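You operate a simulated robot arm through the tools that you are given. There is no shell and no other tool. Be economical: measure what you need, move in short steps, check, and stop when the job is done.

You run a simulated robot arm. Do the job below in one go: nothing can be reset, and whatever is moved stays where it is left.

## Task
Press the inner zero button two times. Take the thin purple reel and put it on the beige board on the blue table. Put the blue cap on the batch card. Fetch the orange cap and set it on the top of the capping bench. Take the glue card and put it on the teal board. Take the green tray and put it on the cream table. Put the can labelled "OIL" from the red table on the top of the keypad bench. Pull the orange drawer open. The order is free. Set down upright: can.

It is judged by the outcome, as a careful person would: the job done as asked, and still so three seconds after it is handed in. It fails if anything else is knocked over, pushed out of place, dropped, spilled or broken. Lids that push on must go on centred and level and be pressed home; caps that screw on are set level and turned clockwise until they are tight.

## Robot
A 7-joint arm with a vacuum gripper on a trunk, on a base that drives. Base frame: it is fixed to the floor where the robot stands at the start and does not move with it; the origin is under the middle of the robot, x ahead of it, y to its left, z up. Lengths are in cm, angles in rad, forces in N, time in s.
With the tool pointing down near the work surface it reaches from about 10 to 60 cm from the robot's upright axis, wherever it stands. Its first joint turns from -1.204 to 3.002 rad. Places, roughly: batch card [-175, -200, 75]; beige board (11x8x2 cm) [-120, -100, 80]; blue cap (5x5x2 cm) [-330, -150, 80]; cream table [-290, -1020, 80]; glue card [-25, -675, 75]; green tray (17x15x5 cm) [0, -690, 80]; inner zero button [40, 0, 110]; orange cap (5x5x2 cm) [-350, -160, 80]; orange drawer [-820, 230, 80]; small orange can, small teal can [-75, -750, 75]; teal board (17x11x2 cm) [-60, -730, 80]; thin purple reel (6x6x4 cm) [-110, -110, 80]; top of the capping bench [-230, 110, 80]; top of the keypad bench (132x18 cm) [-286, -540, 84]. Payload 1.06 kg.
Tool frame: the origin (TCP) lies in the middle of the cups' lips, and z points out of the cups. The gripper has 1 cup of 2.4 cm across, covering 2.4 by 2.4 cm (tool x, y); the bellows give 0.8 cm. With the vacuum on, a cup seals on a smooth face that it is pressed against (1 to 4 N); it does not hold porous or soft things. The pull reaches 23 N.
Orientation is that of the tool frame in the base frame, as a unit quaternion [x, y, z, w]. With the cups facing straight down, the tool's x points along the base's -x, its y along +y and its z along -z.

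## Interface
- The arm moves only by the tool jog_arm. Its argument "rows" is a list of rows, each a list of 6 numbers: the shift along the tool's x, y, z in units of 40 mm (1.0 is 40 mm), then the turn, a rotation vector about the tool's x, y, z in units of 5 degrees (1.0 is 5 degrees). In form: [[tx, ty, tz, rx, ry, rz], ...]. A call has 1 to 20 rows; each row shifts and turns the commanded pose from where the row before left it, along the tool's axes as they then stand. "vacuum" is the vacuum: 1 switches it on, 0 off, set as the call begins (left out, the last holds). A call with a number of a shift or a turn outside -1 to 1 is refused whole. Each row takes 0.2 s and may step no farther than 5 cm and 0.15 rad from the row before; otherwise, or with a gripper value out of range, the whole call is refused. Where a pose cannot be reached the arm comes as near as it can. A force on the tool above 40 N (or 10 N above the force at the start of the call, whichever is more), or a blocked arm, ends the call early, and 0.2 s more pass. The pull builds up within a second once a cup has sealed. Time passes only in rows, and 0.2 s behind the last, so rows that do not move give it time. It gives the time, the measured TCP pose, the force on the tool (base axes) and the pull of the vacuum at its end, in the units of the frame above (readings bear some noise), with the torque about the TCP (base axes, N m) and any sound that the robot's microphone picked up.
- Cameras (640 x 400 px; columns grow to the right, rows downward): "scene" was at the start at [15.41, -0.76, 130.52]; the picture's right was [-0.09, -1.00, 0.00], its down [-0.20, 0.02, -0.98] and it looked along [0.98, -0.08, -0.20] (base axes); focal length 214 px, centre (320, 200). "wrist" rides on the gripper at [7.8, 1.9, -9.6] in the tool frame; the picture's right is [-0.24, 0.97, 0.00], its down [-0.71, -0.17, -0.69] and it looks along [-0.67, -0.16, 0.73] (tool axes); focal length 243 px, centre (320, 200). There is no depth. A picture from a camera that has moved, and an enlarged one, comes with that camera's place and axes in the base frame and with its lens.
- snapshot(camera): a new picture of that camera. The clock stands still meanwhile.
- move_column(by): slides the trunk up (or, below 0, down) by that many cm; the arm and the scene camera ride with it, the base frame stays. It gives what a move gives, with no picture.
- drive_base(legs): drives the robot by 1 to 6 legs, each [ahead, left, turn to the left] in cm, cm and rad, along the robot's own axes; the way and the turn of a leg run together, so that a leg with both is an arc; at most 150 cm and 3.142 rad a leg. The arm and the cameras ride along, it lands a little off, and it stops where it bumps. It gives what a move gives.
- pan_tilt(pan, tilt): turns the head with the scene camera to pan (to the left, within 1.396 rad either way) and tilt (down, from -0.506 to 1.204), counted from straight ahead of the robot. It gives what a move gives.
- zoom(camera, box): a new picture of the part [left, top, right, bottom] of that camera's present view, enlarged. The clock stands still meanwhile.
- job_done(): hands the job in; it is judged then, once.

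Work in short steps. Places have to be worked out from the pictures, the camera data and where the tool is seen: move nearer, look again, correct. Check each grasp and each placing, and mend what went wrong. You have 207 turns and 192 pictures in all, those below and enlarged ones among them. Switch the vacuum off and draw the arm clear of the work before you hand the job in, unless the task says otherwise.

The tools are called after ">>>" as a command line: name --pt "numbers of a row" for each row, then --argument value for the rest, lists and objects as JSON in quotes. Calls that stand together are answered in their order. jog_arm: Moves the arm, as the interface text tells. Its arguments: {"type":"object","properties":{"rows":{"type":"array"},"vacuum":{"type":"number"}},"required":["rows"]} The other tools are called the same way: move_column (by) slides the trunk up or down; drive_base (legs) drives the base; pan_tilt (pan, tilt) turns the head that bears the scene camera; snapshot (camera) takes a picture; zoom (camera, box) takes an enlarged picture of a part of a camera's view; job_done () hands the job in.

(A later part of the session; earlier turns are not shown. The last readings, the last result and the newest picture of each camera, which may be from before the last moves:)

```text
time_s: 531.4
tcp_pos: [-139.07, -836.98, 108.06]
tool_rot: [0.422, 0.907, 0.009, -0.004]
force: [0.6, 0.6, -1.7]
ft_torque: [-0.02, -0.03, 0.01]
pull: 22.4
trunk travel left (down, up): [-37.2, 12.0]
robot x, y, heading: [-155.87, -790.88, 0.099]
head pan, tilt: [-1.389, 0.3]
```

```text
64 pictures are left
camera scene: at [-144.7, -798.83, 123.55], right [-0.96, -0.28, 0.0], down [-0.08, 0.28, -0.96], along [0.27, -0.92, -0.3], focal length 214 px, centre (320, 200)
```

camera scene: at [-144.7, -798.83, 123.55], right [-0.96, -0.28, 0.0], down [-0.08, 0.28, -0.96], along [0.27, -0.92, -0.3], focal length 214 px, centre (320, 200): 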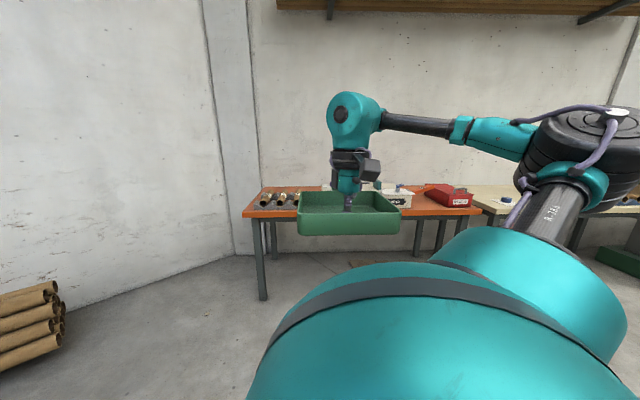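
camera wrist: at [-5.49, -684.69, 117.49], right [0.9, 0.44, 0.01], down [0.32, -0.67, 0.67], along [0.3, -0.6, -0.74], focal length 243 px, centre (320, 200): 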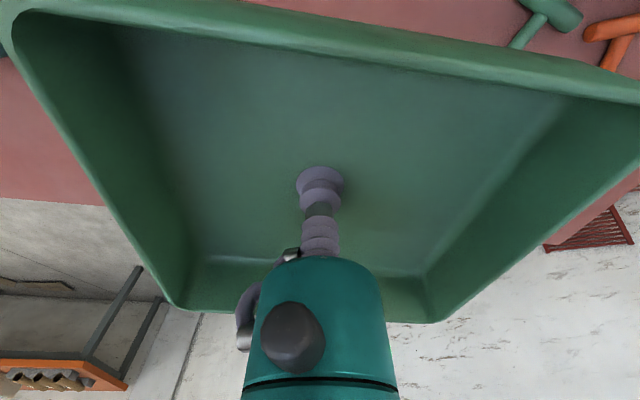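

The cream table starts to the right of the orange bench. I turn right to view it.

>>> drive_base --legs '[[0, 0, -0.75]]'

>>> snapshot --camera "scene"

```text
time_s: 533.8
tcp_pos: [-174.31, -836.29, 108.01]
tool_rot: [0.719, 0.695, 0.008, 0.0]
force: [-0.2, -0.4, -1.8]
ft_torque: [0.03, 0.05, 0.03]
pull: 22.8
trunk travel left (down, up): [-37.2, 12.0]
robot x, y, heading: [-155.51, -790.95, -0.631]
head pan, tilt: [-1.389, 0.3]
```

```text
63 pictures are left
camera scene: at [-152.99, -804.09, 123.55], right [-0.9, 0.44, 0.0], down [0.13, 0.27, -0.96], along [-0.42, -0.86, -0.3], focal length 214 px, centre (320, 200)
```

scene: 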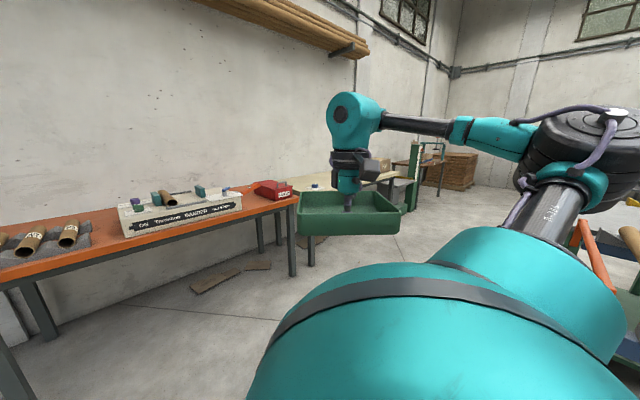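

I turn a bit further right to see the free path and the cream table top.

>>> drive_base --legs '[[0, 0, -0.55]]'

>>> pan_tilt --pan -0.9 --tilt 0.3

>>> snapshot --camera "scene"

```text
time_s: 535.7
tcp_pos: [-195.27, -819.86, 108.06]
tool_rot: [0.88, 0.476, 0.01, 0.002]
force: [-0.4, -0.9, -2.3]
ft_torque: [0.0, -0.01, -0.02]
pull: 23.0
trunk travel left (down, up): [-37.2, 12.0]
robot x, y, heading: [-155.54, -790.88, -1.181]
head pan, tilt: [-1.389, 0.3]
```

```text
time_s: 536.6
tcp_pos: [-195.24, -819.9, 108.14]
tool_rot: [0.88, 0.476, 0.009, 0.002]
force: [0.5, 1.1, -2.0]
ft_torque: [0.0, 0.02, 0.0]
pull: 23.0
trunk travel left (down, up): [-37.2, 12.0]
robot x, y, heading: [-155.71, -790.97, -1.177]
head pan, tilt: [-0.901, 0.3]
```

```text
62 pictures are left
camera scene: at [-157.04, -806.64, 123.55], right [-0.87, 0.49, 0.0], down [0.14, 0.26, -0.96], along [-0.47, -0.83, -0.3], focal length 214 px, centre (320, 200)
```

scene: 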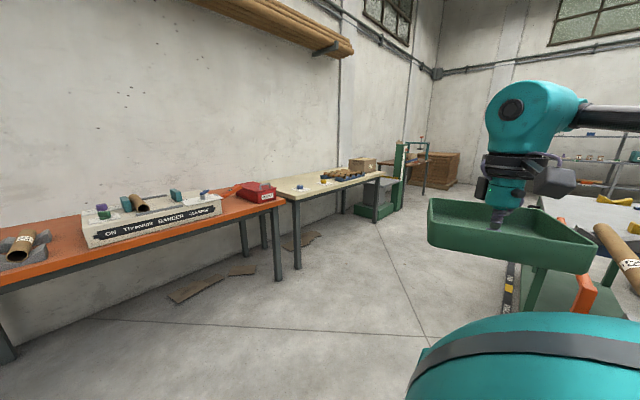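

Zoom on the cream table top.

>>> zoom --camera "scene" --box '[230, 130, 430, 255]'

```text
3.20 times, centred on (330, 192) of scene
camera zoom: at [-157.04, -806.64, 123.55], right [-0.87, 0.49, 0.0], down [0.14, 0.26, -0.96], along [-0.47, -0.83, -0.3], focal length 686 px, centre (288, 224)
```

zoom: 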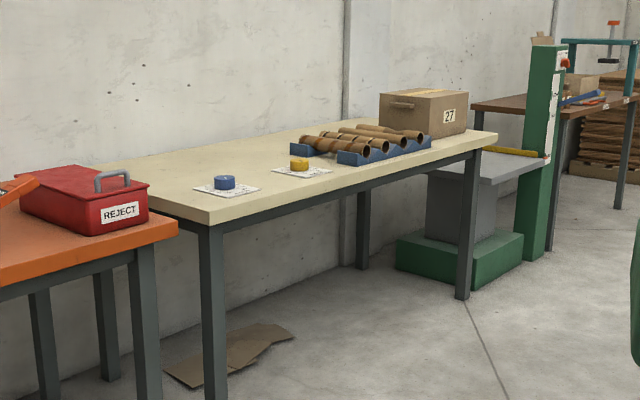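

Candidate spot: the front strip between the two cards, around (-251, -972). I drive in front of it for a closer look.

>>> drive_base --legs '[[0, 0, 1.08], [-88, -105, 0]]'

>>> pan_tilt --pan -1.0 --tilt 0.5

>>> snapshot --camera "scene"

>>> snapshot --camera "wrist"

```text
time_s: 549.0
tcp_pos: [-249.89, -935.15, 107.97]
tool_rot: [0.521, 0.853, 0.01, -0.002]
force: [0.3, -1.1, -2.2]
ft_torque: [0.02, 0.01, 0.03]
pull: 22.5
trunk travel left (down, up): [-37.2, 12.0]
robot x, y, heading: [-255.65, -886.34, -0.131]
head pan, tilt: [-0.901, 0.3]
```

```text
time_s: 549.7
tcp_pos: [-249.8, -935.01, 107.97]
tool_rot: [0.521, 0.853, 0.01, -0.002]
force: [-0.3, 0.1, -1.5]
ft_torque: [0.0, 0.01, 0.0]
pull: 22.7
trunk travel left (down, up): [-37.2, 12.0]
robot x, y, heading: [-255.77, -886.35, -0.125]
head pan, tilt: [-1.0, 0.499]
```

```text
60 pictures are left
camera scene: at [-243.45, -895.47, 121.72], right [-0.9, -0.43, 0.0], down [-0.21, 0.43, -0.88], along [0.38, -0.79, -0.48], focal length 214 px, centre (320, 200)
```

scene: 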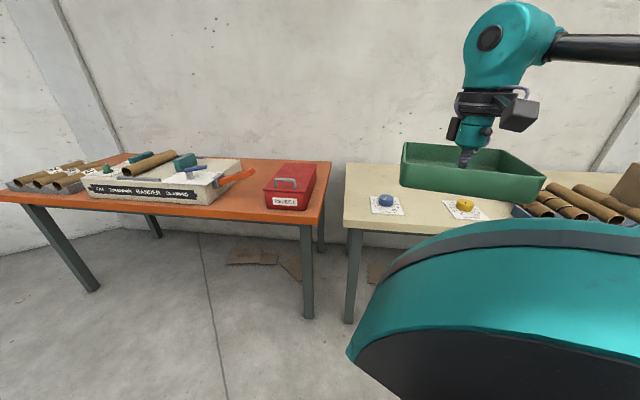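

```text
59 pictures are left
camera wrist: at [-251.75, -927.54, 117.66], right [0.97, 0.24, 0.01], down [0.17, -0.72, 0.67], along [0.16, -0.65, -0.74], focal length 243 px, centre (320, 200)
```

wrist: 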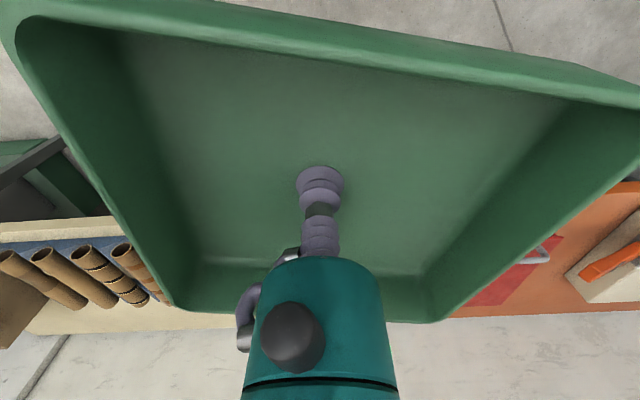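

Triangulation gives the cream table height as about 75.5, with its front-left corner near (-224,-956). Behind and between the two cards there is room, around (-246,-996). I align with the table and drive in.

>>> drive_base --legs '[[0, 0, 0.13], [-6.3, -50, 0]]'

>>> snapshot --camera "scene"

>>> snapshot --camera "wrist"

```text
time_s: 555.2
tcp_pos: [-249.56, -984.09, 108.0]
tool_rot: [0.463, 0.886, 0.01, -0.003]
force: [-0.3, -0.2, -1.2]
ft_torque: [0.0, 0.0, 0.01]
pull: 23.1
trunk travel left (down, up): [-37.2, 12.0]
robot x, y, heading: [-261.63, -936.52, 0.007]
head pan, tilt: [-1.0, 0.499]
```

```text
58 pictures are left
camera scene: at [-248.38, -943.91, 121.71], right [-0.84, -0.55, 0.0], down [-0.26, 0.4, -0.88], along [0.48, -0.74, -0.48], focal length 214 px, centre (320, 200)
```

scene: 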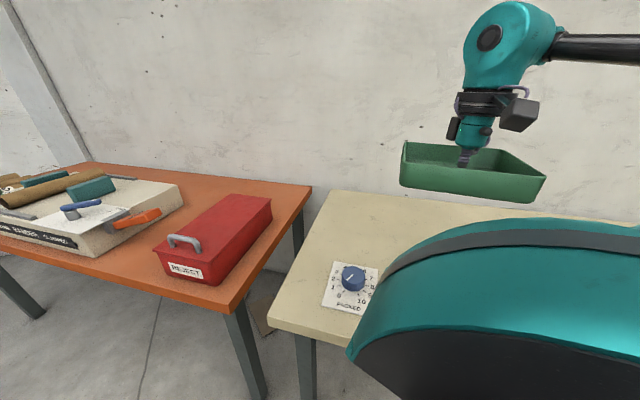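

```text
57 pictures are left
camera wrist: at [-252.38, -976.81, 117.66], right [0.93, 0.36, 0.01], down [0.26, -0.69, 0.67], along [0.25, -0.62, -0.74], focal length 243 px, centre (320, 200)
```

wrist: 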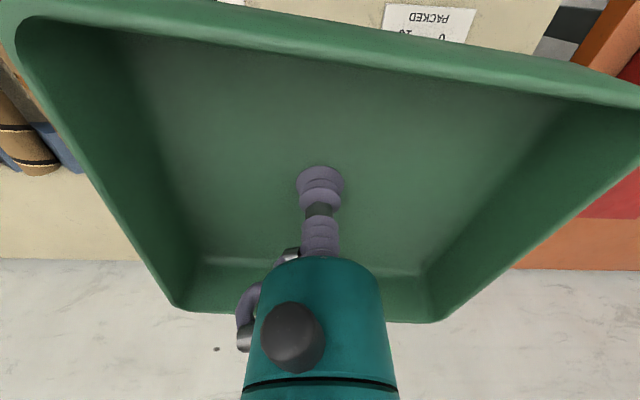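

The knob card ("PACKED") is at (-235,-980). The target for the tray centre is about (-245.3, -1001), behind the cards. I move closer.

>>> drive_base --legs '[[4.3, -13, 0]]'

>>> jog_arm --pt "0 0 0.8 0 0 0" --pt "0 0 0.8 0 0 0" --pt "0 0 0.8 0 0 0"

>>> snapshot --camera "scene"

>>> snapshot --camera "wrist"

```text
time_s: 557.0
tcp_pos: [-245.11, -997.4, 108.13]
tool_rot: [0.464, 0.886, 0.01, -0.003]
force: [-0.3, -0.8, -2.1]
ft_torque: [0.03, 0.02, 0.0]
pull: 23.1
trunk travel left (down, up): [-37.2, 12.0]
robot x, y, heading: [-257.4, -949.72, 0.005]
head pan, tilt: [-1.0, 0.499]
```

```text
time_s: 557.8
tcp_pos: [-245.08, -997.11, 98.26]
tool_rot: [0.464, 0.886, 0.009, -0.003]
force: [0.8, -1.0, -0.9]
ft_torque: [0.0, -0.01, 0.0]
pull: 22.9
trunk travel left (down, up): [-37.2, 12.0]
robot x, y, heading: [-257.38, -949.7, 0.006]
head pan, tilt: [-1.0, 0.499]
```

```text
56 pictures are left
camera scene: at [-244.02, -957.2, 121.71], right [-0.84, -0.55, 0.0], down [-0.26, 0.4, -0.88], along [0.48, -0.74, -0.48], focal length 214 px, centre (320, 200)
```

scene: 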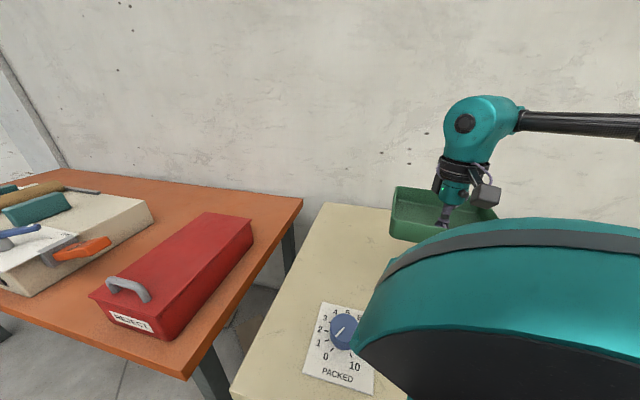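

```text
55 pictures are left
camera wrist: at [-247.99, -989.86, 108.04], right [0.93, 0.36, 0.01], down [0.26, -0.69, 0.67], along [0.25, -0.62, -0.74], focal length 243 px, centre (320, 200)
```

wrist: 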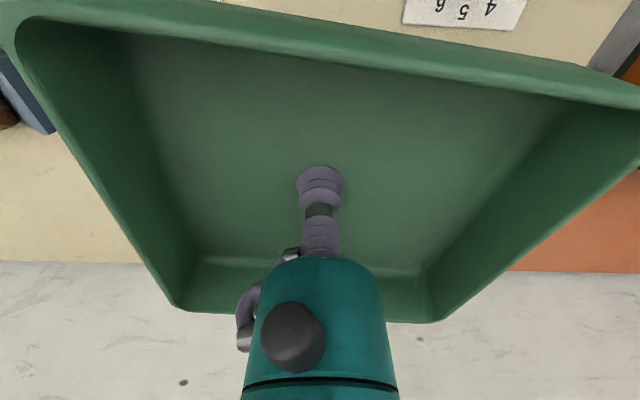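

I extend 4.5 cm further back and lower to z 80.

>>> jog_arm --pt "-0.52 -0.2 0 0 0 0" --pt "-0.52 -0.2 0 0 0 0" --pt "0 0 0.9 0 0 0" --pt "0 0 0.9 0 0 0" --pt "0 0 0.9 0 0 0" --pt "0 0 0.9 0 0 0"

>>> snapshot --camera "scene"

>>> snapshot --camera "wrist"

```text
time_s: 559.2
tcp_pos: [-244.09, -1000.98, 83.81]
tool_rot: [0.464, 0.886, 0.01, -0.002]
force: [0.9, -0.4, -2.3]
ft_torque: [0.0, 0.04, 0.02]
pull: 22.4
trunk travel left (down, up): [-37.2, 12.0]
robot x, y, heading: [-257.54, -949.69, 0.003]
head pan, tilt: [-1.0, 0.499]
```

```text
54 pictures are left
camera scene: at [-244.01, -957.21, 121.71], right [-0.84, -0.55, 0.0], down [-0.26, 0.4, -0.88], along [0.48, -0.74, -0.48], focal length 214 px, centre (320, 200)
```

scene: 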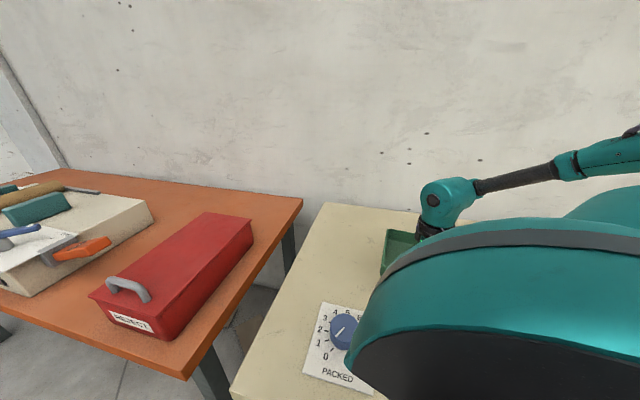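

```text
53 pictures are left
camera wrist: at [-246.95, -993.92, 93.5], right [0.93, 0.36, 0.01], down [0.26, -0.69, 0.67], along [0.25, -0.62, -0.74], focal length 243 px, centre (320, 200)
```

wrist: 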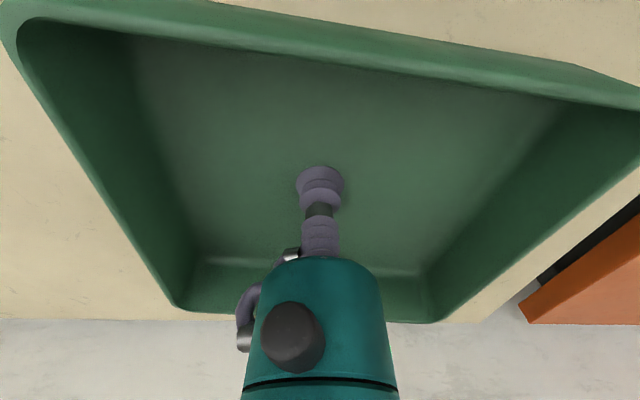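

Clear all around. I lower to the table.

>>> jog_arm --pt "0 0 0.8 0 0 0" --pt "0 0 0.7 0 0 0" --pt "0 0 0.1 0 0 0" --pt "0 0 0.1 0 0 0" --pt "0 0 0 0 0 0"

```text
time_s: 560.4
tcp_pos: [-243.83, -1001.03, 77.21]
tool_rot: [0.464, 0.886, 0.009, -0.004]
force: [0.4, 0.0, -2.1]
ft_torque: [0.01, 0.01, 0.01]
pull: 22.6
trunk travel left (down, up): [-37.2, 12.0]
robot x, y, heading: [-257.44, -949.93, 0.004]
head pan, tilt: [-1.0, 0.499]
```

>>> jog_arm --pt "0 0 0.1 0 0 0" --pt "0 0 0.1 0 0 0" --pt "0 0 0.08 0 0 0" --pt "0 0 0 0 0 0"

```text
time_s: 561.4
tcp_pos: [-243.92, -1001.15, 76.17]
tool_rot: [0.464, 0.886, 0.008, -0.003]
force: [0.0, -0.2, -0.2]
ft_torque: [0.02, 0.02, -0.01]
pull: 23.3
trunk travel left (down, up): [-37.2, 12.0]
robot x, y, heading: [-257.65, -949.58, 0.003]
head pan, tilt: [-1.0, 0.499]
```

>>> jog_arm --pt "0 0 0.08 0 0 0" --pt "0 0 0.06 0 0 0" --pt "0 0 0 0 0 0"

```text
time_s: 562.2
tcp_pos: [-243.96, -1001.11, 75.4]
tool_rot: [0.463, 0.886, 0.008, -0.004]
force: [0.1, 0.8, 0.7]
ft_torque: [-0.14, 0.03, 0.05]
pull: 23.1
trunk travel left (down, up): [-37.2, 12.0]
robot x, y, heading: [-257.36, -949.73, 0.006]
head pan, tilt: [-1.0, 0.499]
```

Light contact. I go a touch lower to confirm.

>>> jog_arm --pt "0 0 0.05 0 0 0" --pt "0 0 0.05 0 0 0" --pt "0 0 0 0 0 0"

```text
time_s: 563.0
tcp_pos: [-244.06, -1001.09, 75.1]
tool_rot: [0.464, 0.886, 0.008, -0.003]
force: [1.8, -2.3, 13.1]
ft_torque: [-0.11, 0.02, -0.05]
pull: 23.0
trunk travel left (down, up): [-37.2, 12.0]
robot x, y, heading: [-257.23, -949.87, 0.006]
head pan, tilt: [-1.0, 0.499]
```

On the table. I release and lift straight out.

>>> jog_arm --pt "0 0 -0.05 0 0 0" --pt "0 0 0 0 0 0" --pt "0 0 0 0 0 0" --pt "0 0 0 0 0 0" --pt "0 0 -0.15 0 0 0" --pt "0 0 -0.4 0 0 0" --pt "0 0 -0.9 0 0 0" --pt "0 0 -0.9 0 0 0" --pt "0 0 -0.9 0 0 0" --pt "0 0 -0.9 0 0 0" --pt "0 0 -0.9 0 0 0" --pt "0 0 -0.9 0 0 0" --pt "0 0 -0.9 0 0 0" --pt "0 0 -0.9 0 0 0" --vacuum 0

>>> snapshot --camera "wrist"

```text
time_s: 566.0
tcp_pos: [-244.07, -1001.72, 106.13]
tool_rot: [0.463, 0.886, 0.008, -0.003]
force: [-0.4, 0.6, 0.0]
ft_torque: [-0.01, 0.0, 0.01]
pull: 0.1
trunk travel left (down, up): [-37.2, 12.0]
robot x, y, heading: [-257.51, -949.54, 0.007]
head pan, tilt: [-1.0, 0.499]
```

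```text
52 pictures are left
camera wrist: at [-247.0, -994.46, 115.8], right [0.93, 0.36, 0.01], down [0.26, -0.69, 0.67], along [0.25, -0.62, -0.74], focal length 243 px, centre (320, 200)
```

wrist: 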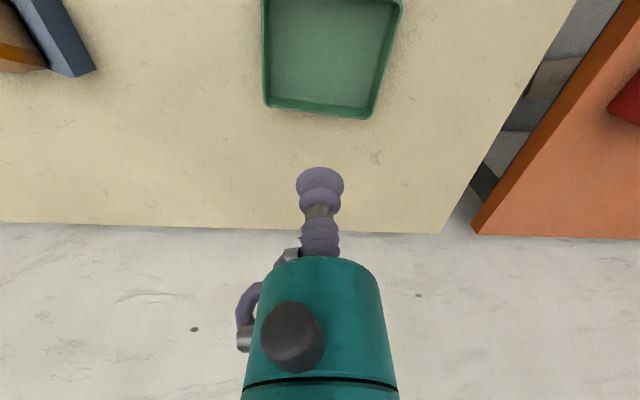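

The tray stands on the cream table. Next the orange cap: I pull the arm in, raise the trunk, and drive back north by the known route.

>>> jog_arm --pt "0.7 0.5 0 0 0 0" --pt "0.7 0.5 0 0 0 0" --pt "0.7 0.5 0 0 0 0"

>>> drive_base --legs '[[0, 40, 0], [62, 90, 0], [7, 140, 0]]'

>>> move_column --by 12

```text
time_s: 566.8
tcp_pos: [-244.18, -991.24, 106.47]
tool_rot: [0.464, 0.886, 0.008, -0.003]
force: [0.3, 0.3, -0.1]
ft_torque: [0.01, 0.0, 0.0]
pull: 0.1
trunk travel left (down, up): [-37.2, 12.0]
robot x, y, heading: [-257.17, -949.5, 0.004]
head pan, tilt: [-1.0, 0.499]
```

```text
time_s: 590.7
tcp_pos: [-176.79, -721.69, 106.37]
tool_rot: [0.472, 0.882, 0.009, -0.003]
force: [-0.4, 0.5, 0.4]
ft_torque: [-0.03, 0.05, 0.02]
pull: 0.1
trunk travel left (down, up): [-37.2, 12.0]
robot x, y, heading: [-189.44, -680.02, -0.012]
head pan, tilt: [-1.0, 0.499]
```

```text
time_s: 592.2
tcp_pos: [-176.77, -721.59, 118.42]
tool_rot: [0.472, 0.882, 0.008, -0.003]
force: [0.5, -0.5, -0.4]
ft_torque: [0.0, -0.01, 0.01]
pull: 0.1
trunk travel left (down, up): [-49.2, 0.0]
robot x, y, heading: [-189.66, -679.89, -0.009]
head pan, tilt: [-1.0, 0.499]
```

Orientation held. I continue north through the gap.

>>> drive_base --legs '[[1, 135, 0], [-1, 135, 0], [16, 125, 0]]'

```text
time_s: 626.6
tcp_pos: [-147.38, -328.78, 118.54]
tool_rot: [0.485, 0.874, 0.009, -0.003]
force: [0.1, 0.2, 1.1]
ft_torque: [0.0, 0.01, 0.01]
pull: 0.1
trunk travel left (down, up): [-49.2, 0.0]
robot x, y, heading: [-158.72, -286.83, -0.04]
head pan, tilt: [-1.0, 0.499]
```

Continue around the front of the row.

>>> drive_base --legs '[[131.5, 57.3, 0], [10, 85, 0], [-28, 91.5, 0], [-28, 91.5, 0]]'

```text
time_s: 657.4
tcp_pos: [-54.51, -5.8, 118.46]
tool_rot: [0.456, 0.89, 0.009, -0.003]
force: [0.1, -0.1, -0.2]
ft_torque: [0.0, 0.01, -0.01]
pull: 0.1
trunk travel left (down, up): [-49.2, 0.0]
robot x, y, heading: [-68.39, 35.52, 0.026]
head pan, tilt: [-1.0, 0.499]
```

Down the lane to the teal table.

>>> drive_base --legs '[[-138.1, -47.7, 0], [-138.1, -47.7, 0], [0, 0, -0.5]]'

>>> pan_tilt --pan -1.0 --tilt 0.6

>>> snapshot --camera "scene"

```text
time_s: 673.0
tcp_pos: [-348.07, -112.85, 118.39]
tool_rot: [0.653, 0.757, 0.01, -0.001]
force: [1.0, -0.5, -1.1]
ft_torque: [-0.01, -0.03, 0.01]
pull: 0.1
trunk travel left (down, up): [-49.2, 0.0]
robot x, y, heading: [-341.41, -69.73, -0.451]
head pan, tilt: [-1.0, 0.499]
```

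```text
time_s: 673.7
tcp_pos: [-348.04, -112.95, 118.51]
tool_rot: [0.653, 0.758, 0.011, 0.0]
force: [-0.4, -1.0, -0.9]
ft_torque: [0.02, 0.0, -0.01]
pull: 0.0
trunk travel left (down, up): [-49.2, 0.0]
robot x, y, heading: [-341.42, -69.87, -0.453]
head pan, tilt: [-1.0, 0.6]
```

```text
51 pictures are left
camera scene: at [-340.41, -78.52, 134.15], right [-0.99, -0.12, 0.0], down [-0.07, 0.56, -0.83], along [0.1, -0.82, -0.56], focal length 214 px, centre (320, 200)
```

scene: 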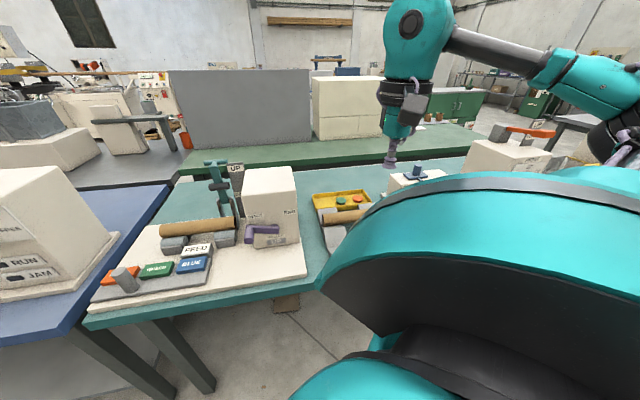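

Close in toward the orange cap.

>>> drive_base --legs '[[3.5, -28, 0]]'

>>> jog_arm --pt "0 0 0.9 0 0 0" --pt "0 0 0.9 0 0 0" --pt "0 0 0.9 0 0 0"

>>> snapshot --camera "wrist"

```text
time_s: 676.8
tcp_pos: [-357.03, -140.01, 118.3]
tool_rot: [0.65, 0.76, 0.01, -0.001]
force: [-0.3, -0.1, 0.2]
ft_torque: [-0.02, -0.02, -0.03]
pull: 0.0
trunk travel left (down, up): [-49.2, 0.0]
robot x, y, heading: [-350.3, -96.61, -0.443]
head pan, tilt: [-1.0, 0.6]
```

```text
time_s: 677.6
tcp_pos: [-356.99, -139.79, 107.63]
tool_rot: [0.651, 0.759, 0.01, -0.001]
force: [0.0, 0.3, 0.2]
ft_torque: [0.04, 0.01, 0.0]
pull: 0.0
trunk travel left (down, up): [-49.2, 0.0]
robot x, y, heading: [-350.49, -96.96, -0.446]
head pan, tilt: [-1.0, 0.6]
```

```text
50 pictures are left
camera wrist: at [-356.23, -131.93, 117.27], right [1.0, -0.08, 0.01], down [-0.07, -0.74, 0.67], along [-0.05, -0.67, -0.74], focal length 243 px, centre (320, 200)
```

wrist: 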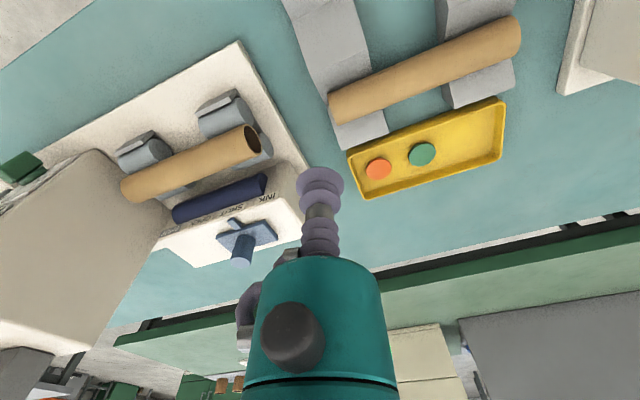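

Orange cap confirmed at (-347.7, -157.6). I shift the base to shorten the reach.

>>> drive_base --legs '[[-4.5, -8, 0]]'

>>> jog_arm --pt "0 0 0 0 0 0"

```text
time_s: 679.0
tcp_pos: [-364.35, -144.96, 107.59]
tool_rot: [0.65, 0.76, 0.01, -0.001]
force: [-0.5, 0.3, 0.0]
ft_torque: [-0.03, 0.0, 0.03]
pull: 0.2
trunk travel left (down, up): [-49.2, 0.0]
robot x, y, heading: [-357.92, -101.86, -0.451]
head pan, tilt: [-1.0, 0.6]
```

```text
time_s: 679.4
tcp_pos: [-364.24, -144.86, 107.63]
tool_rot: [0.651, 0.759, 0.011, 0.0]
force: [0.4, 0.1, 0.4]
ft_torque: [0.01, 0.03, 0.02]
pull: 0.0
trunk travel left (down, up): [-49.2, 0.0]
robot x, y, heading: [-357.84, -102.02, -0.441]
head pan, tilt: [-1.0, 0.6]
```

I move over the orange cap and descend to z 89.

>>> jog_arm --pt "-0.63 0.6 0 0 0 0" --pt "-0.63 0.6 0 0 0 0" --pt "-0.63 0.6 0 0 0 0" --pt "-0.63 0.6 0 0 0 0" --pt "-0.63 0.6 0 0 0 0" --pt "-0.63 0.6 0 0 0 0" --pt "0 0 0.9 0 0 0" --pt "0 0 0.9 0 0 0" --pt "0 0 0.9 0 0 0" --pt "0 0 0.9 0 0 0" --pt "0 0 0.9 0 0 0"

>>> snapshot --camera "wrist"

```text
time_s: 681.8
tcp_pos: [-347.6, -157.51, 89.5]
tool_rot: [0.651, 0.759, 0.009, 0.0]
force: [-0.5, -1.0, 0.0]
ft_torque: [0.01, 0.01, -0.02]
pull: 0.0
trunk travel left (down, up): [-49.2, 0.0]
robot x, y, heading: [-358.15, -102.17, -0.445]
head pan, tilt: [-1.0, 0.6]
```

```text
49 pictures are left
camera wrist: at [-346.89, -149.74, 99.27], right [1.0, -0.08, 0.01], down [-0.07, -0.74, 0.67], along [-0.05, -0.67, -0.74], focal length 243 px, centre (320, 200)
```

wrist: 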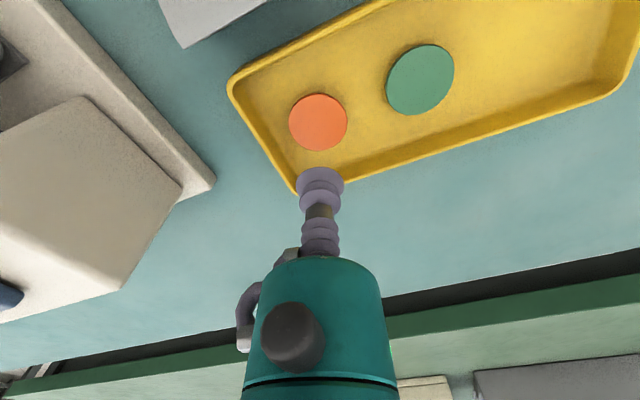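

Aligned. Down with vacuum.

>>> jog_arm --pt "0 0 0.8 0 0 0" --pt "0 0 0.7 0 0 0" --pt "0 0 0.2 0 0 0" --pt "0 0 0.1 0 0 0" --pt "0 0 0.1 0 0 0" --pt "0 0 0 0 0 0" --vacuum 1

```text
time_s: 683.1
tcp_pos: [-347.43, -157.27, 82.04]
tool_rot: [0.651, 0.759, 0.01, 0.0]
force: [0.2, -0.2, -0.2]
ft_torque: [-0.01, 0.03, 0.01]
pull: 22.7
trunk travel left (down, up): [-49.2, 0.0]
robot x, y, heading: [-358.64, -102.25, -0.449]
head pan, tilt: [-1.0, 0.6]
```

Sealed. I lift, retract, back into the lane and turn to view the capping bench.

>>> jog_arm --pt "0 0 -0.5 0 0 0" --pt "0 0 -0.9 0 0 0" --pt "0 0 -0.9 0 0 0" --pt "0 0 -0.9 0 0 0" --pt "0 0 -0.9 0 0 0" --pt "0 0 -0.9 0 0 0" --pt "0 0 -0.9 0 0 0" --pt "0.9 -0.1 0 0 0 0.5" --pt "0.9 -0.3 0 0 0 0.5" --pt "0.9 -0.3 0 0 0 0.5"

>>> drive_base --legs '[[-6, 38, 0], [0, 0, 3.14]]'

>>> pan_tilt --pan -1.39 --tilt 0.35

>>> snapshot --camera "scene"

```text
time_s: 685.4
tcp_pos: [-351.69, -146.92, 105.77]
tool_rot: [0.7, 0.714, 0.01, -0.002]
force: [-0.1, -0.1, -0.8]
ft_torque: [-0.01, -0.02, -0.02]
pull: 23.0
trunk travel left (down, up): [-49.2, 0.0]
robot x, y, heading: [-357.66, -102.16, -0.443]
head pan, tilt: [-1.0, 0.6]
```

```text
time_s: 696.6
tcp_pos: [-354.2, -20.37, 105.66]
tool_rot: [0.721, -0.693, 0.002, 0.009]
force: [-0.3, -0.6, -0.4]
ft_torque: [0.02, -0.04, -0.02]
pull: 22.9
trunk travel left (down, up): [-49.2, 0.0]
robot x, y, heading: [-347.01, -65.6, 2.709]
head pan, tilt: [-1.0, 0.6]
```

```text
time_s: 697.5
tcp_pos: [-353.98, -20.39, 105.75]
tool_rot: [0.72, -0.694, 0.002, 0.008]
force: [0.2, 0.1, -0.6]
ft_torque: [0.05, -0.01, 0.03]
pull: 22.5
trunk travel left (down, up): [-49.2, 0.0]
robot x, y, heading: [-347.16, -64.93, 2.71]
head pan, tilt: [-1.389, 0.351]
```

```text
48 pictures are left
camera scene: at [-344.81, -56.11, 136.42], right [0.97, -0.25, 0.0], down [-0.08, -0.33, -0.94], along [0.23, 0.91, -0.34], focal length 214 px, centre (320, 200)
```

scene: 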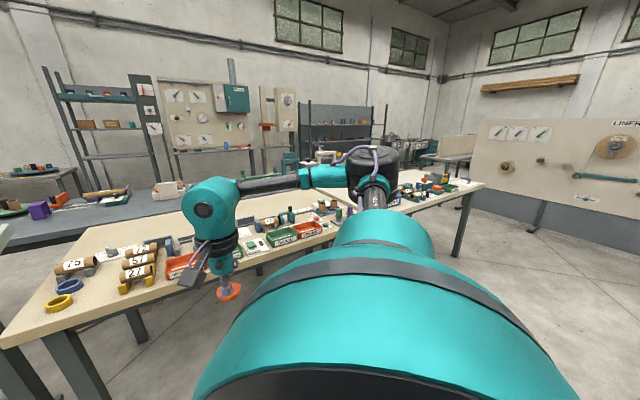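

The capping bench is the right-hand cream table. I drive along the lane toward it.

>>> drive_base --legs '[[-105, 5, 0], [0, 0, 0.3]]'

>>> pan_tilt --pan -1.0 --tilt 0.4

>>> snapshot --camera "scene"

>>> snapshot --camera "wrist"

```text
time_s: 700.8
tcp_pos: [-309.84, -38.74, 104.69]
tool_rot: [0.721, -0.692, 0.012, 0.011]
force: [0.2, 0.1, -0.1]
ft_torque: [0.05, -0.03, 0.01]
pull: 23.3
trunk travel left (down, up): [-49.2, 0.0]
robot x, y, heading: [-302.35, -84.81, 2.712]
head pan, tilt: [-1.389, 0.351]
stopped in leg 1: the robot was blocked; the commanded pose is now the measured one
```

```text
time_s: 701.6
tcp_pos: [-309.46, -38.89, 105.02]
tool_rot: [0.721, -0.692, 0.007, 0.015]
force: [-0.3, 0.6, -1.1]
ft_torque: [0.04, 0.0, 0.02]
pull: 23.3
trunk travel left (down, up): [-49.2, 0.0]
robot x, y, heading: [-302.17, -84.94, 2.713]
head pan, tilt: [-1.0, 0.4]
```

```text
47 pictures are left
camera scene: at [-303.78, -73.96, 135.84], right [0.99, 0.14, 0.0], down [0.06, -0.4, -0.92], along [-0.13, 0.91, -0.4], focal length 214 px, centre (320, 200)
```

scene: 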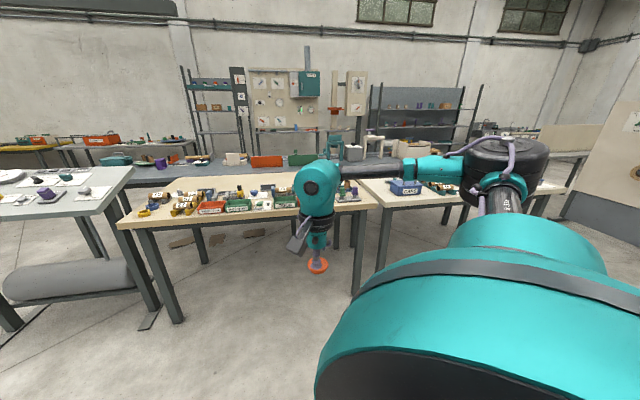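

```text
46 pictures are left
camera wrist: at [-310.89, -46.47, 114.83], right [-0.98, 0.2, 0.0], down [0.15, 0.74, 0.66], along [0.13, 0.65, -0.75], focal length 243 px, centre (320, 200)
```

wrist: 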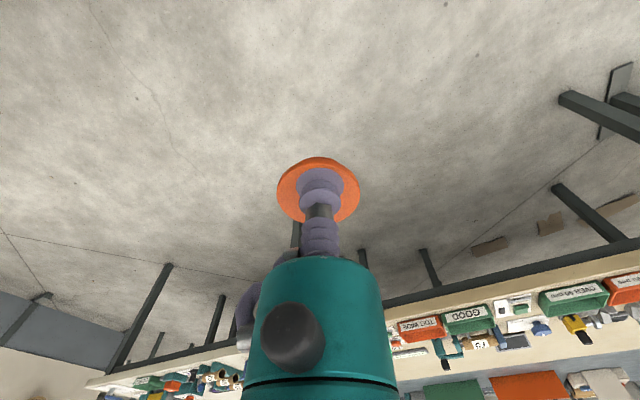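

I backed the wrong way into the teal table's edge. I move off it, and approach the capping bench properly.

>>> drive_base --legs '[[0, -35, 0], [0, 0, 0.3], [-55, -55, 0]]'

>>> pan_tilt --pan -1.1 --tilt 0.5

>>> snapshot --camera "scene"

```text
time_s: 711.2
tcp_pos: [-245.67, 35.14, 105.69]
tool_rot: [0.815, -0.579, 0.003, 0.011]
force: [-0.3, 0.3, -0.5]
ft_torque: [0.05, 0.02, 0.0]
pull: 23.0
trunk travel left (down, up): [-49.2, 0.0]
robot x, y, heading: [-225.86, -5.23, 3.008]
head pan, tilt: [-1.0, 0.4]
```

```text
time_s: 711.9
tcp_pos: [-245.69, 35.09, 105.72]
tool_rot: [0.815, -0.58, 0.004, 0.01]
force: [0.2, -0.3, -0.4]
ft_torque: [0.05, 0.0, -0.03]
pull: 23.1
trunk travel left (down, up): [-49.2, 0.0]
robot x, y, heading: [-225.92, -5.79, 3.007]
head pan, tilt: [-1.1, 0.499]
```

```text
45 pictures are left
camera scene: at [-228.87, 3.0, 135.06], right [0.94, 0.33, 0.0], down [0.16, -0.45, -0.88], along [-0.29, 0.83, -0.48], focal length 214 px, centre (320, 200)
```

scene: 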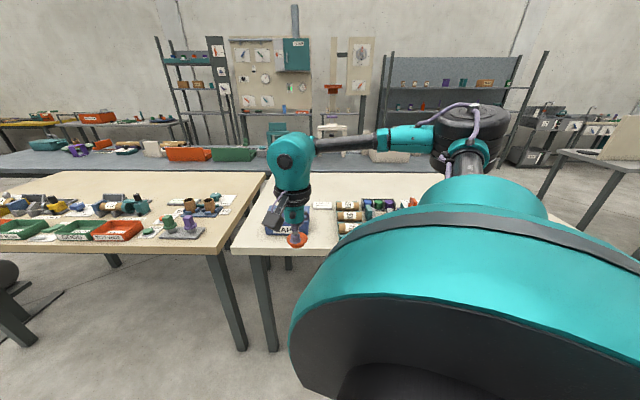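

I zoom on the bench top and take the wrist view.

>>> zoom --camera "scene" --box '[220, 150, 460, 270]'

>>> snapshot --camera "wrist"

```text
2.67 times, centred on (340, 210) of scene
camera zoom: at [-228.87, 3.0, 135.06], right [0.94, 0.33, 0.0], down [0.16, -0.45, -0.88], along [-0.29, 0.83, -0.48], focal length 572 px, centre (267, 173)
```

zoom: 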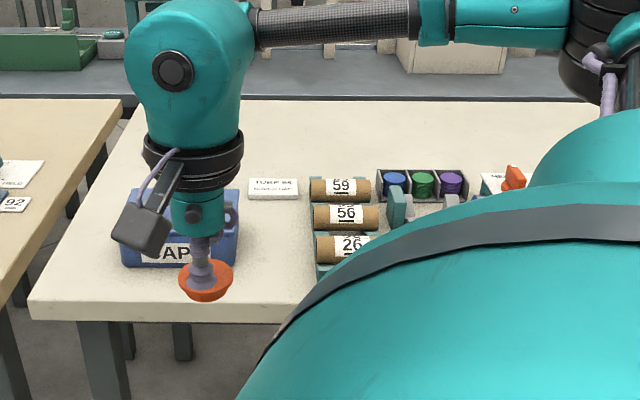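

```text
43 pictures are left
camera wrist: at [-244.73, 27.28, 115.34], right [-1.0, -0.1, 0.01], down [-0.07, 0.74, 0.67], along [-0.07, 0.67, -0.74], focal length 243 px, centre (320, 200)
```

wrist: 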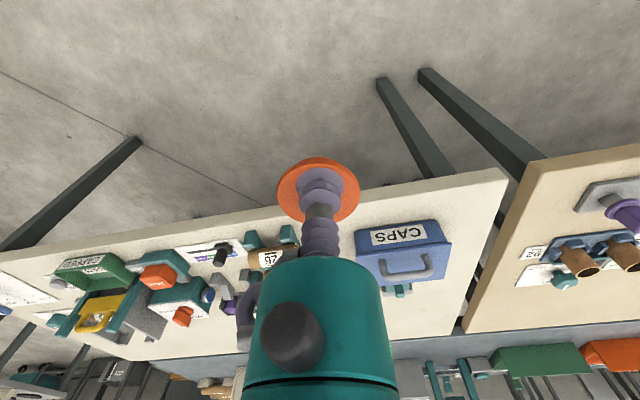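

A free gap at about (-251, 71) lies between the CAPS box and the roll stand. I drive so the tool comes over it.

>>> drive_base --legs '[[10, -34.5, 0]]'

>>> snapshot --camera "wrist"

```text
time_s: 715.5
tcp_pos: [-250.77, 70.89, 105.8]
tool_rot: [0.815, -0.58, 0.004, 0.009]
force: [-0.3, -0.6, 0.3]
ft_torque: [0.01, 0.04, 0.02]
pull: 22.8
trunk travel left (down, up): [-49.2, 0.0]
robot x, y, heading: [-231.21, 30.23, 2.999]
head pan, tilt: [-1.1, 0.499]
```

```text
42 pictures are left
camera wrist: at [-249.8, 63.06, 115.34], right [-1.0, -0.1, 0.01], down [-0.07, 0.74, 0.67], along [-0.07, 0.67, -0.74], focal length 243 px, centre (320, 200)
```

wrist: 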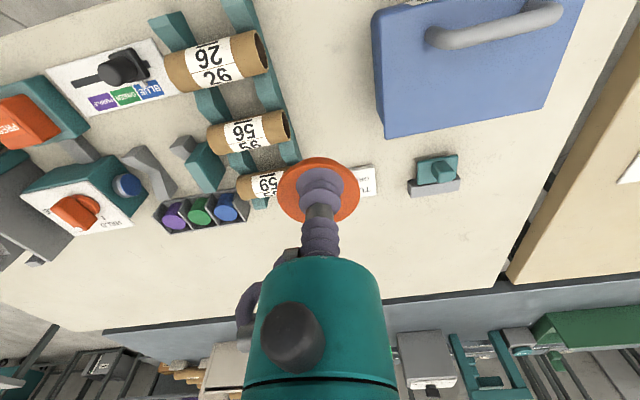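

The spot below is clear, with about 4 cm on each side. I lower.

>>> jog_arm --pt "0 0 0.9 0 0 0" --pt "0 0 0.9 0 0 0" --pt "0 0 0.9 0 0 0" --pt "0 0 0.9 0 0 0" --pt "0 0 0.9 0 0 0"

>>> snapshot --camera "wrist"

```text
time_s: 716.7
tcp_pos: [-250.75, 70.6, 87.82]
tool_rot: [0.815, -0.58, 0.003, 0.01]
force: [0.2, 0.6, -1.0]
ft_torque: [0.02, -0.01, -0.02]
pull: 23.1
trunk travel left (down, up): [-49.2, 0.0]
robot x, y, heading: [-231.04, 29.81, 3.004]
head pan, tilt: [-1.1, 0.499]
```

```text
41 pictures are left
camera wrist: at [-249.8, 62.63, 97.36], right [-1.0, -0.1, 0.01], down [-0.07, 0.74, 0.67], along [-0.07, 0.67, -0.74], focal length 243 px, centre (320, 200)
```

wrist: 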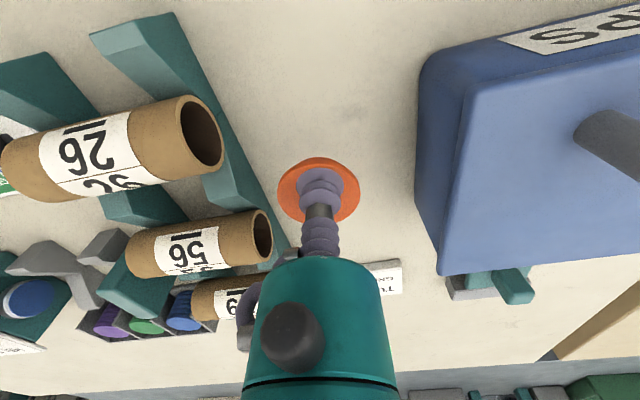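

Clear. I continue down to contact.

>>> jog_arm --pt "0 0 0.8 0 0 0" --pt "0 0 0.3 0 0 0" --pt "0 0 0.1 0 0 0" --pt "0 0 0.1 0 0 0" --pt "0 0 0 0 0 0"

```text
time_s: 717.9
tcp_pos: [-250.68, 70.37, 82.62]
tool_rot: [0.815, -0.58, 0.0, 0.009]
force: [-0.3, 1.9, 18.5]
ft_torque: [0.13, 0.0, -0.01]
pull: 22.9
trunk travel left (down, up): [-49.2, 0.0]
robot x, y, heading: [-230.96, 30.1, 3.004]
head pan, tilt: [-1.1, 0.499]
```

Contact. I release and lift.

>>> jog_arm --pt "0 0 -0.1 0 0 0" --pt "0 0 0 0 0 0" --pt "0 0 0 0 0 0" --pt "0 0 0 0 0 0" --pt "0 0 -0.15 0 0 0" --pt "0 0 -0.4 0 0 0" --pt "0 0 -0.9 0 0 0" --pt "0 0 -0.9 0 0 0" --pt "0 0 -0.9 0 0 0" --pt "0 0 -0.9 0 0 0" --pt "0 0 -0.9 0 0 0" --pt "0 0 -0.9 0 0 0" --vacuum 0

>>> snapshot --camera "wrist"

```text
time_s: 720.5
tcp_pos: [-250.92, 70.84, 106.73]
tool_rot: [0.815, -0.58, 0.003, 0.01]
force: [-0.4, -0.4, -0.6]
ft_torque: [0.04, 0.0, 0.01]
pull: 0.1
trunk travel left (down, up): [-49.2, 0.0]
robot x, y, heading: [-230.86, 30.23, 3.001]
head pan, tilt: [-1.1, 0.499]
```

```text
40 pictures are left
camera wrist: at [-249.98, 62.94, 116.4], right [-1.0, -0.1, 0.01], down [-0.07, 0.74, 0.67], along [-0.07, 0.67, -0.74], focal length 243 px, centre (320, 200)
```

wrist: 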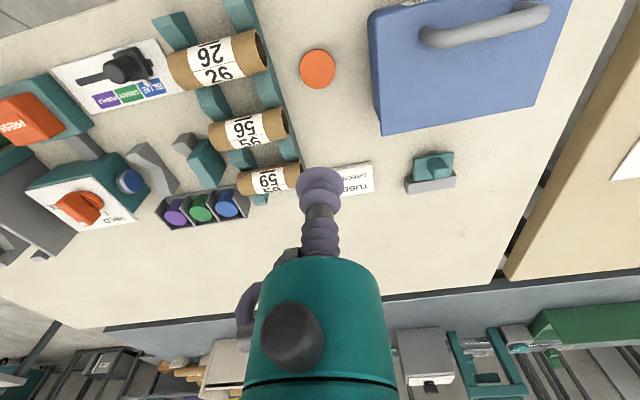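

The orange cap is on the capping bench. Last is the orange drawer near (-820, 230); I drive down the lane and look.

>>> drive_base --legs '[[20, 50, 0], [0, 0, 0.3], [130, 0, 0], [100, 0, 0]]'

>>> pan_tilt --pan -0.6 --tilt 0.2

>>> snapshot --camera "scene"

```text
time_s: 737.4
tcp_pos: [-515.32, -20.92, 106.68]
tool_rot: [0.889, -0.458, 0.005, 0.009]
force: [-0.5, -1.0, -0.6]
ft_torque: [0.01, -0.01, 0.0]
pull: 0.1
trunk travel left (down, up): [-49.2, 0.0]
robot x, y, heading: [-484.69, -54.36, -2.99]
head pan, tilt: [-1.1, 0.499]
```

```text
time_s: 738.3
tcp_pos: [-515.25, -20.87, 106.76]
tool_rot: [0.889, -0.458, 0.004, 0.009]
force: [0.3, 0.5, 0.4]
ft_torque: [-0.02, 0.06, 0.02]
pull: 0.1
trunk travel left (down, up): [-49.2, 0.0]
robot x, y, heading: [-484.99, -54.64, -2.991]
head pan, tilt: [-0.6, 0.201]
```

```text
39 pictures are left
camera scene: at [-493.09, -50.31, 137.82], right [0.44, 0.9, 0.0], down [0.18, -0.09, -0.98], along [-0.88, 0.43, -0.2], focal length 214 px, centre (320, 200)
```

scene: 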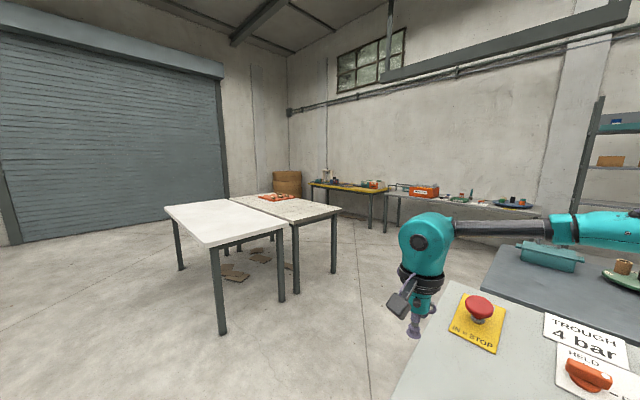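

Zoom near the expected drawer location.

>>> zoom --camera "scene" --box '[230, 150, 470, 250]'

```text
2.67 times, centred on (350, 200) of scene
camera zoom: at [-493.09, -50.31, 137.82], right [0.44, 0.9, 0.0], down [0.18, -0.09, -0.98], along [-0.88, 0.43, -0.2], focal length 572 px, centre (240, 200)
```

zoom: 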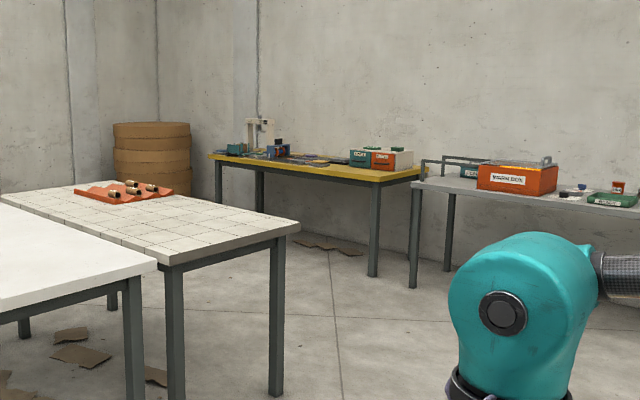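

The box with two drawers stands at the right end of the yellow table; the orange drawer is near (-815, 225). I drive toward it between the tables.

>>> drive_base --legs '[[103, -86, 0], [32.4, -86, 0]]'

>>> pan_tilt --pan -0.7 --tilt 0.3

>>> snapshot --camera "scene"

```text
time_s: 741.5
tcp_pos: [-546.29, -2.6, 107.01]
tool_rot: [0.888, -0.46, 0.001, 0.007]
force: [1.2, -0.3, 0.1]
ft_torque: [0.01, -0.01, -0.01]
pull: 0.0
trunk travel left (down, up): [-49.2, 0.0]
robot x, y, heading: [-515.89, -35.53, -2.998]
head pan, tilt: [-0.6, 0.201]
stopped in leg 1: the robot was blocked; the commanded pose is now the measured one
```

```text
time_s: 742.2
tcp_pos: [-546.22, -2.58, 107.0]
tool_rot: [0.888, -0.46, 0.001, 0.006]
force: [-0.6, 0.0, 0.6]
ft_torque: [0.01, -0.01, 0.0]
pull: 0.0
trunk travel left (down, up): [-49.2, 0.0]
robot x, y, heading: [-515.92, -35.2, -2.997]
head pan, tilt: [-0.7, 0.3]
```

```text
37 pictures are left
camera scene: at [-523.79, -31.59, 136.94], right [0.53, 0.85, 0.01], down [0.25, -0.15, -0.96], along [-0.81, 0.51, -0.29], focal length 214 px, centre (320, 200)
```

scene: 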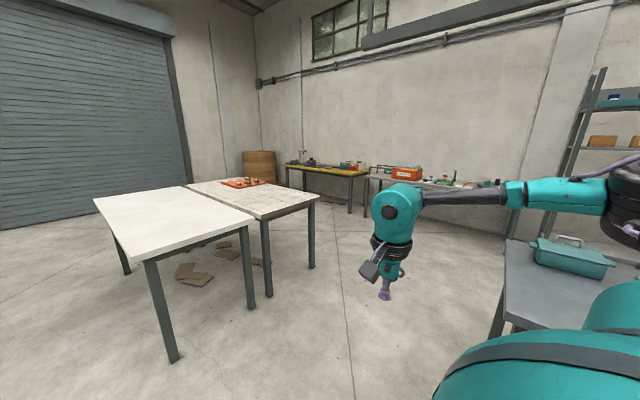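

The trough table's edge blocked me. I step back left, go further ahead, then head north.

>>> drive_base --legs '[[0, 18, 0], [74, 0, 0], [4, -125, 0]]'

>>> snapshot --camera "scene"

```text
time_s: 759.0
tcp_pos: [-640.1, 93.96, 106.68]
tool_rot: [0.888, -0.459, 0.004, 0.009]
force: [0.0, 0.1, 0.2]
ft_torque: [0.0, -0.03, 0.01]
pull: 0.1
trunk travel left (down, up): [-49.2, 0.0]
robot x, y, heading: [-609.6, 60.25, -3.002]
head pan, tilt: [-0.7, 0.3]
```

```text
36 pictures are left
camera scene: at [-617.62, 65.35, 136.9], right [0.53, 0.85, 0.0], down [0.25, -0.16, -0.96], along [-0.81, 0.5, -0.3], focal length 214 px, centre (320, 200)
```

scene: 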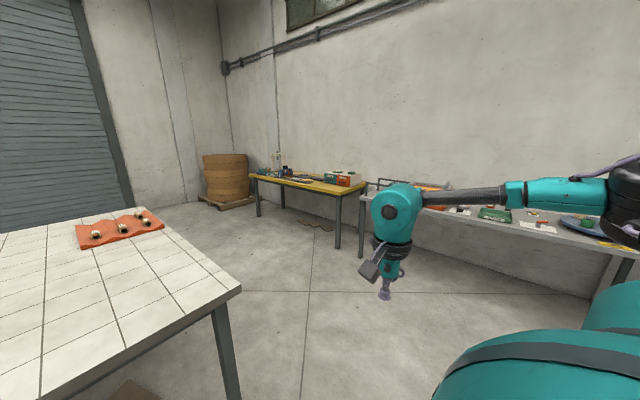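

I drive to the front of the drawer box.

>>> drive_base --legs '[[91, -100, 0]]'

>>> pan_tilt --pan -0.7 --tilt 0.4

>>> snapshot --camera "scene"

```text
time_s: 768.2
tcp_pos: [-743.43, 182.66, 106.59]
tool_rot: [0.883, -0.469, 0.004, 0.009]
force: [0.4, -0.4, -0.3]
ft_torque: [-0.02, -0.02, -0.01]
pull: 0.0
trunk travel left (down, up): [-49.2, 0.0]
robot x, y, heading: [-713.7, 148.15, -3.019]
head pan, tilt: [-0.7, 0.3]
```

```text
time_s: 768.9
tcp_pos: [-743.33, 182.71, 106.68]
tool_rot: [0.883, -0.47, 0.004, 0.01]
force: [0.4, -0.8, 0.9]
ft_torque: [-0.04, -0.01, 0.0]
pull: 0.0
trunk travel left (down, up): [-49.2, 0.0]
robot x, y, heading: [-713.62, 148.35, -3.021]
head pan, tilt: [-0.7, 0.4]
```

```text
35 pictures are left
camera scene: at [-721.41, 153.45, 135.97], right [0.55, 0.84, 0.0], down [0.33, -0.21, -0.92], along [-0.77, 0.5, -0.39], focal length 214 px, centre (320, 200)
```

scene: 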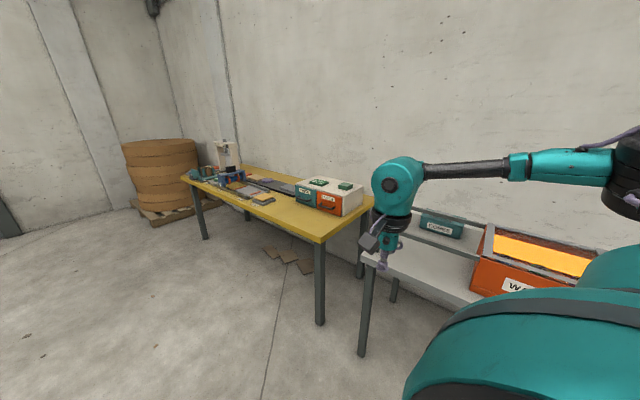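

>>> zoom --camera "scene" --box '[260, 160, 388, 240]'

```text
5.00 times, centred on (324, 200) of scene
camera zoom: at [-721.41, 153.45, 135.97], right [0.55, 0.84, 0.0], down [0.33, -0.21, -0.92], along [-0.77, 0.5, -0.39], focal length 1072 px, centre (300, 200)
```

zoom: 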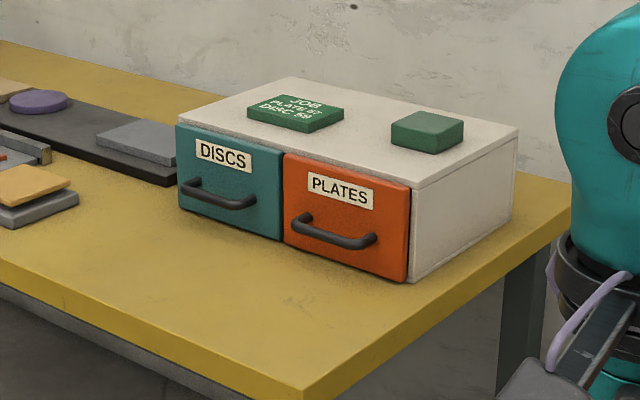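

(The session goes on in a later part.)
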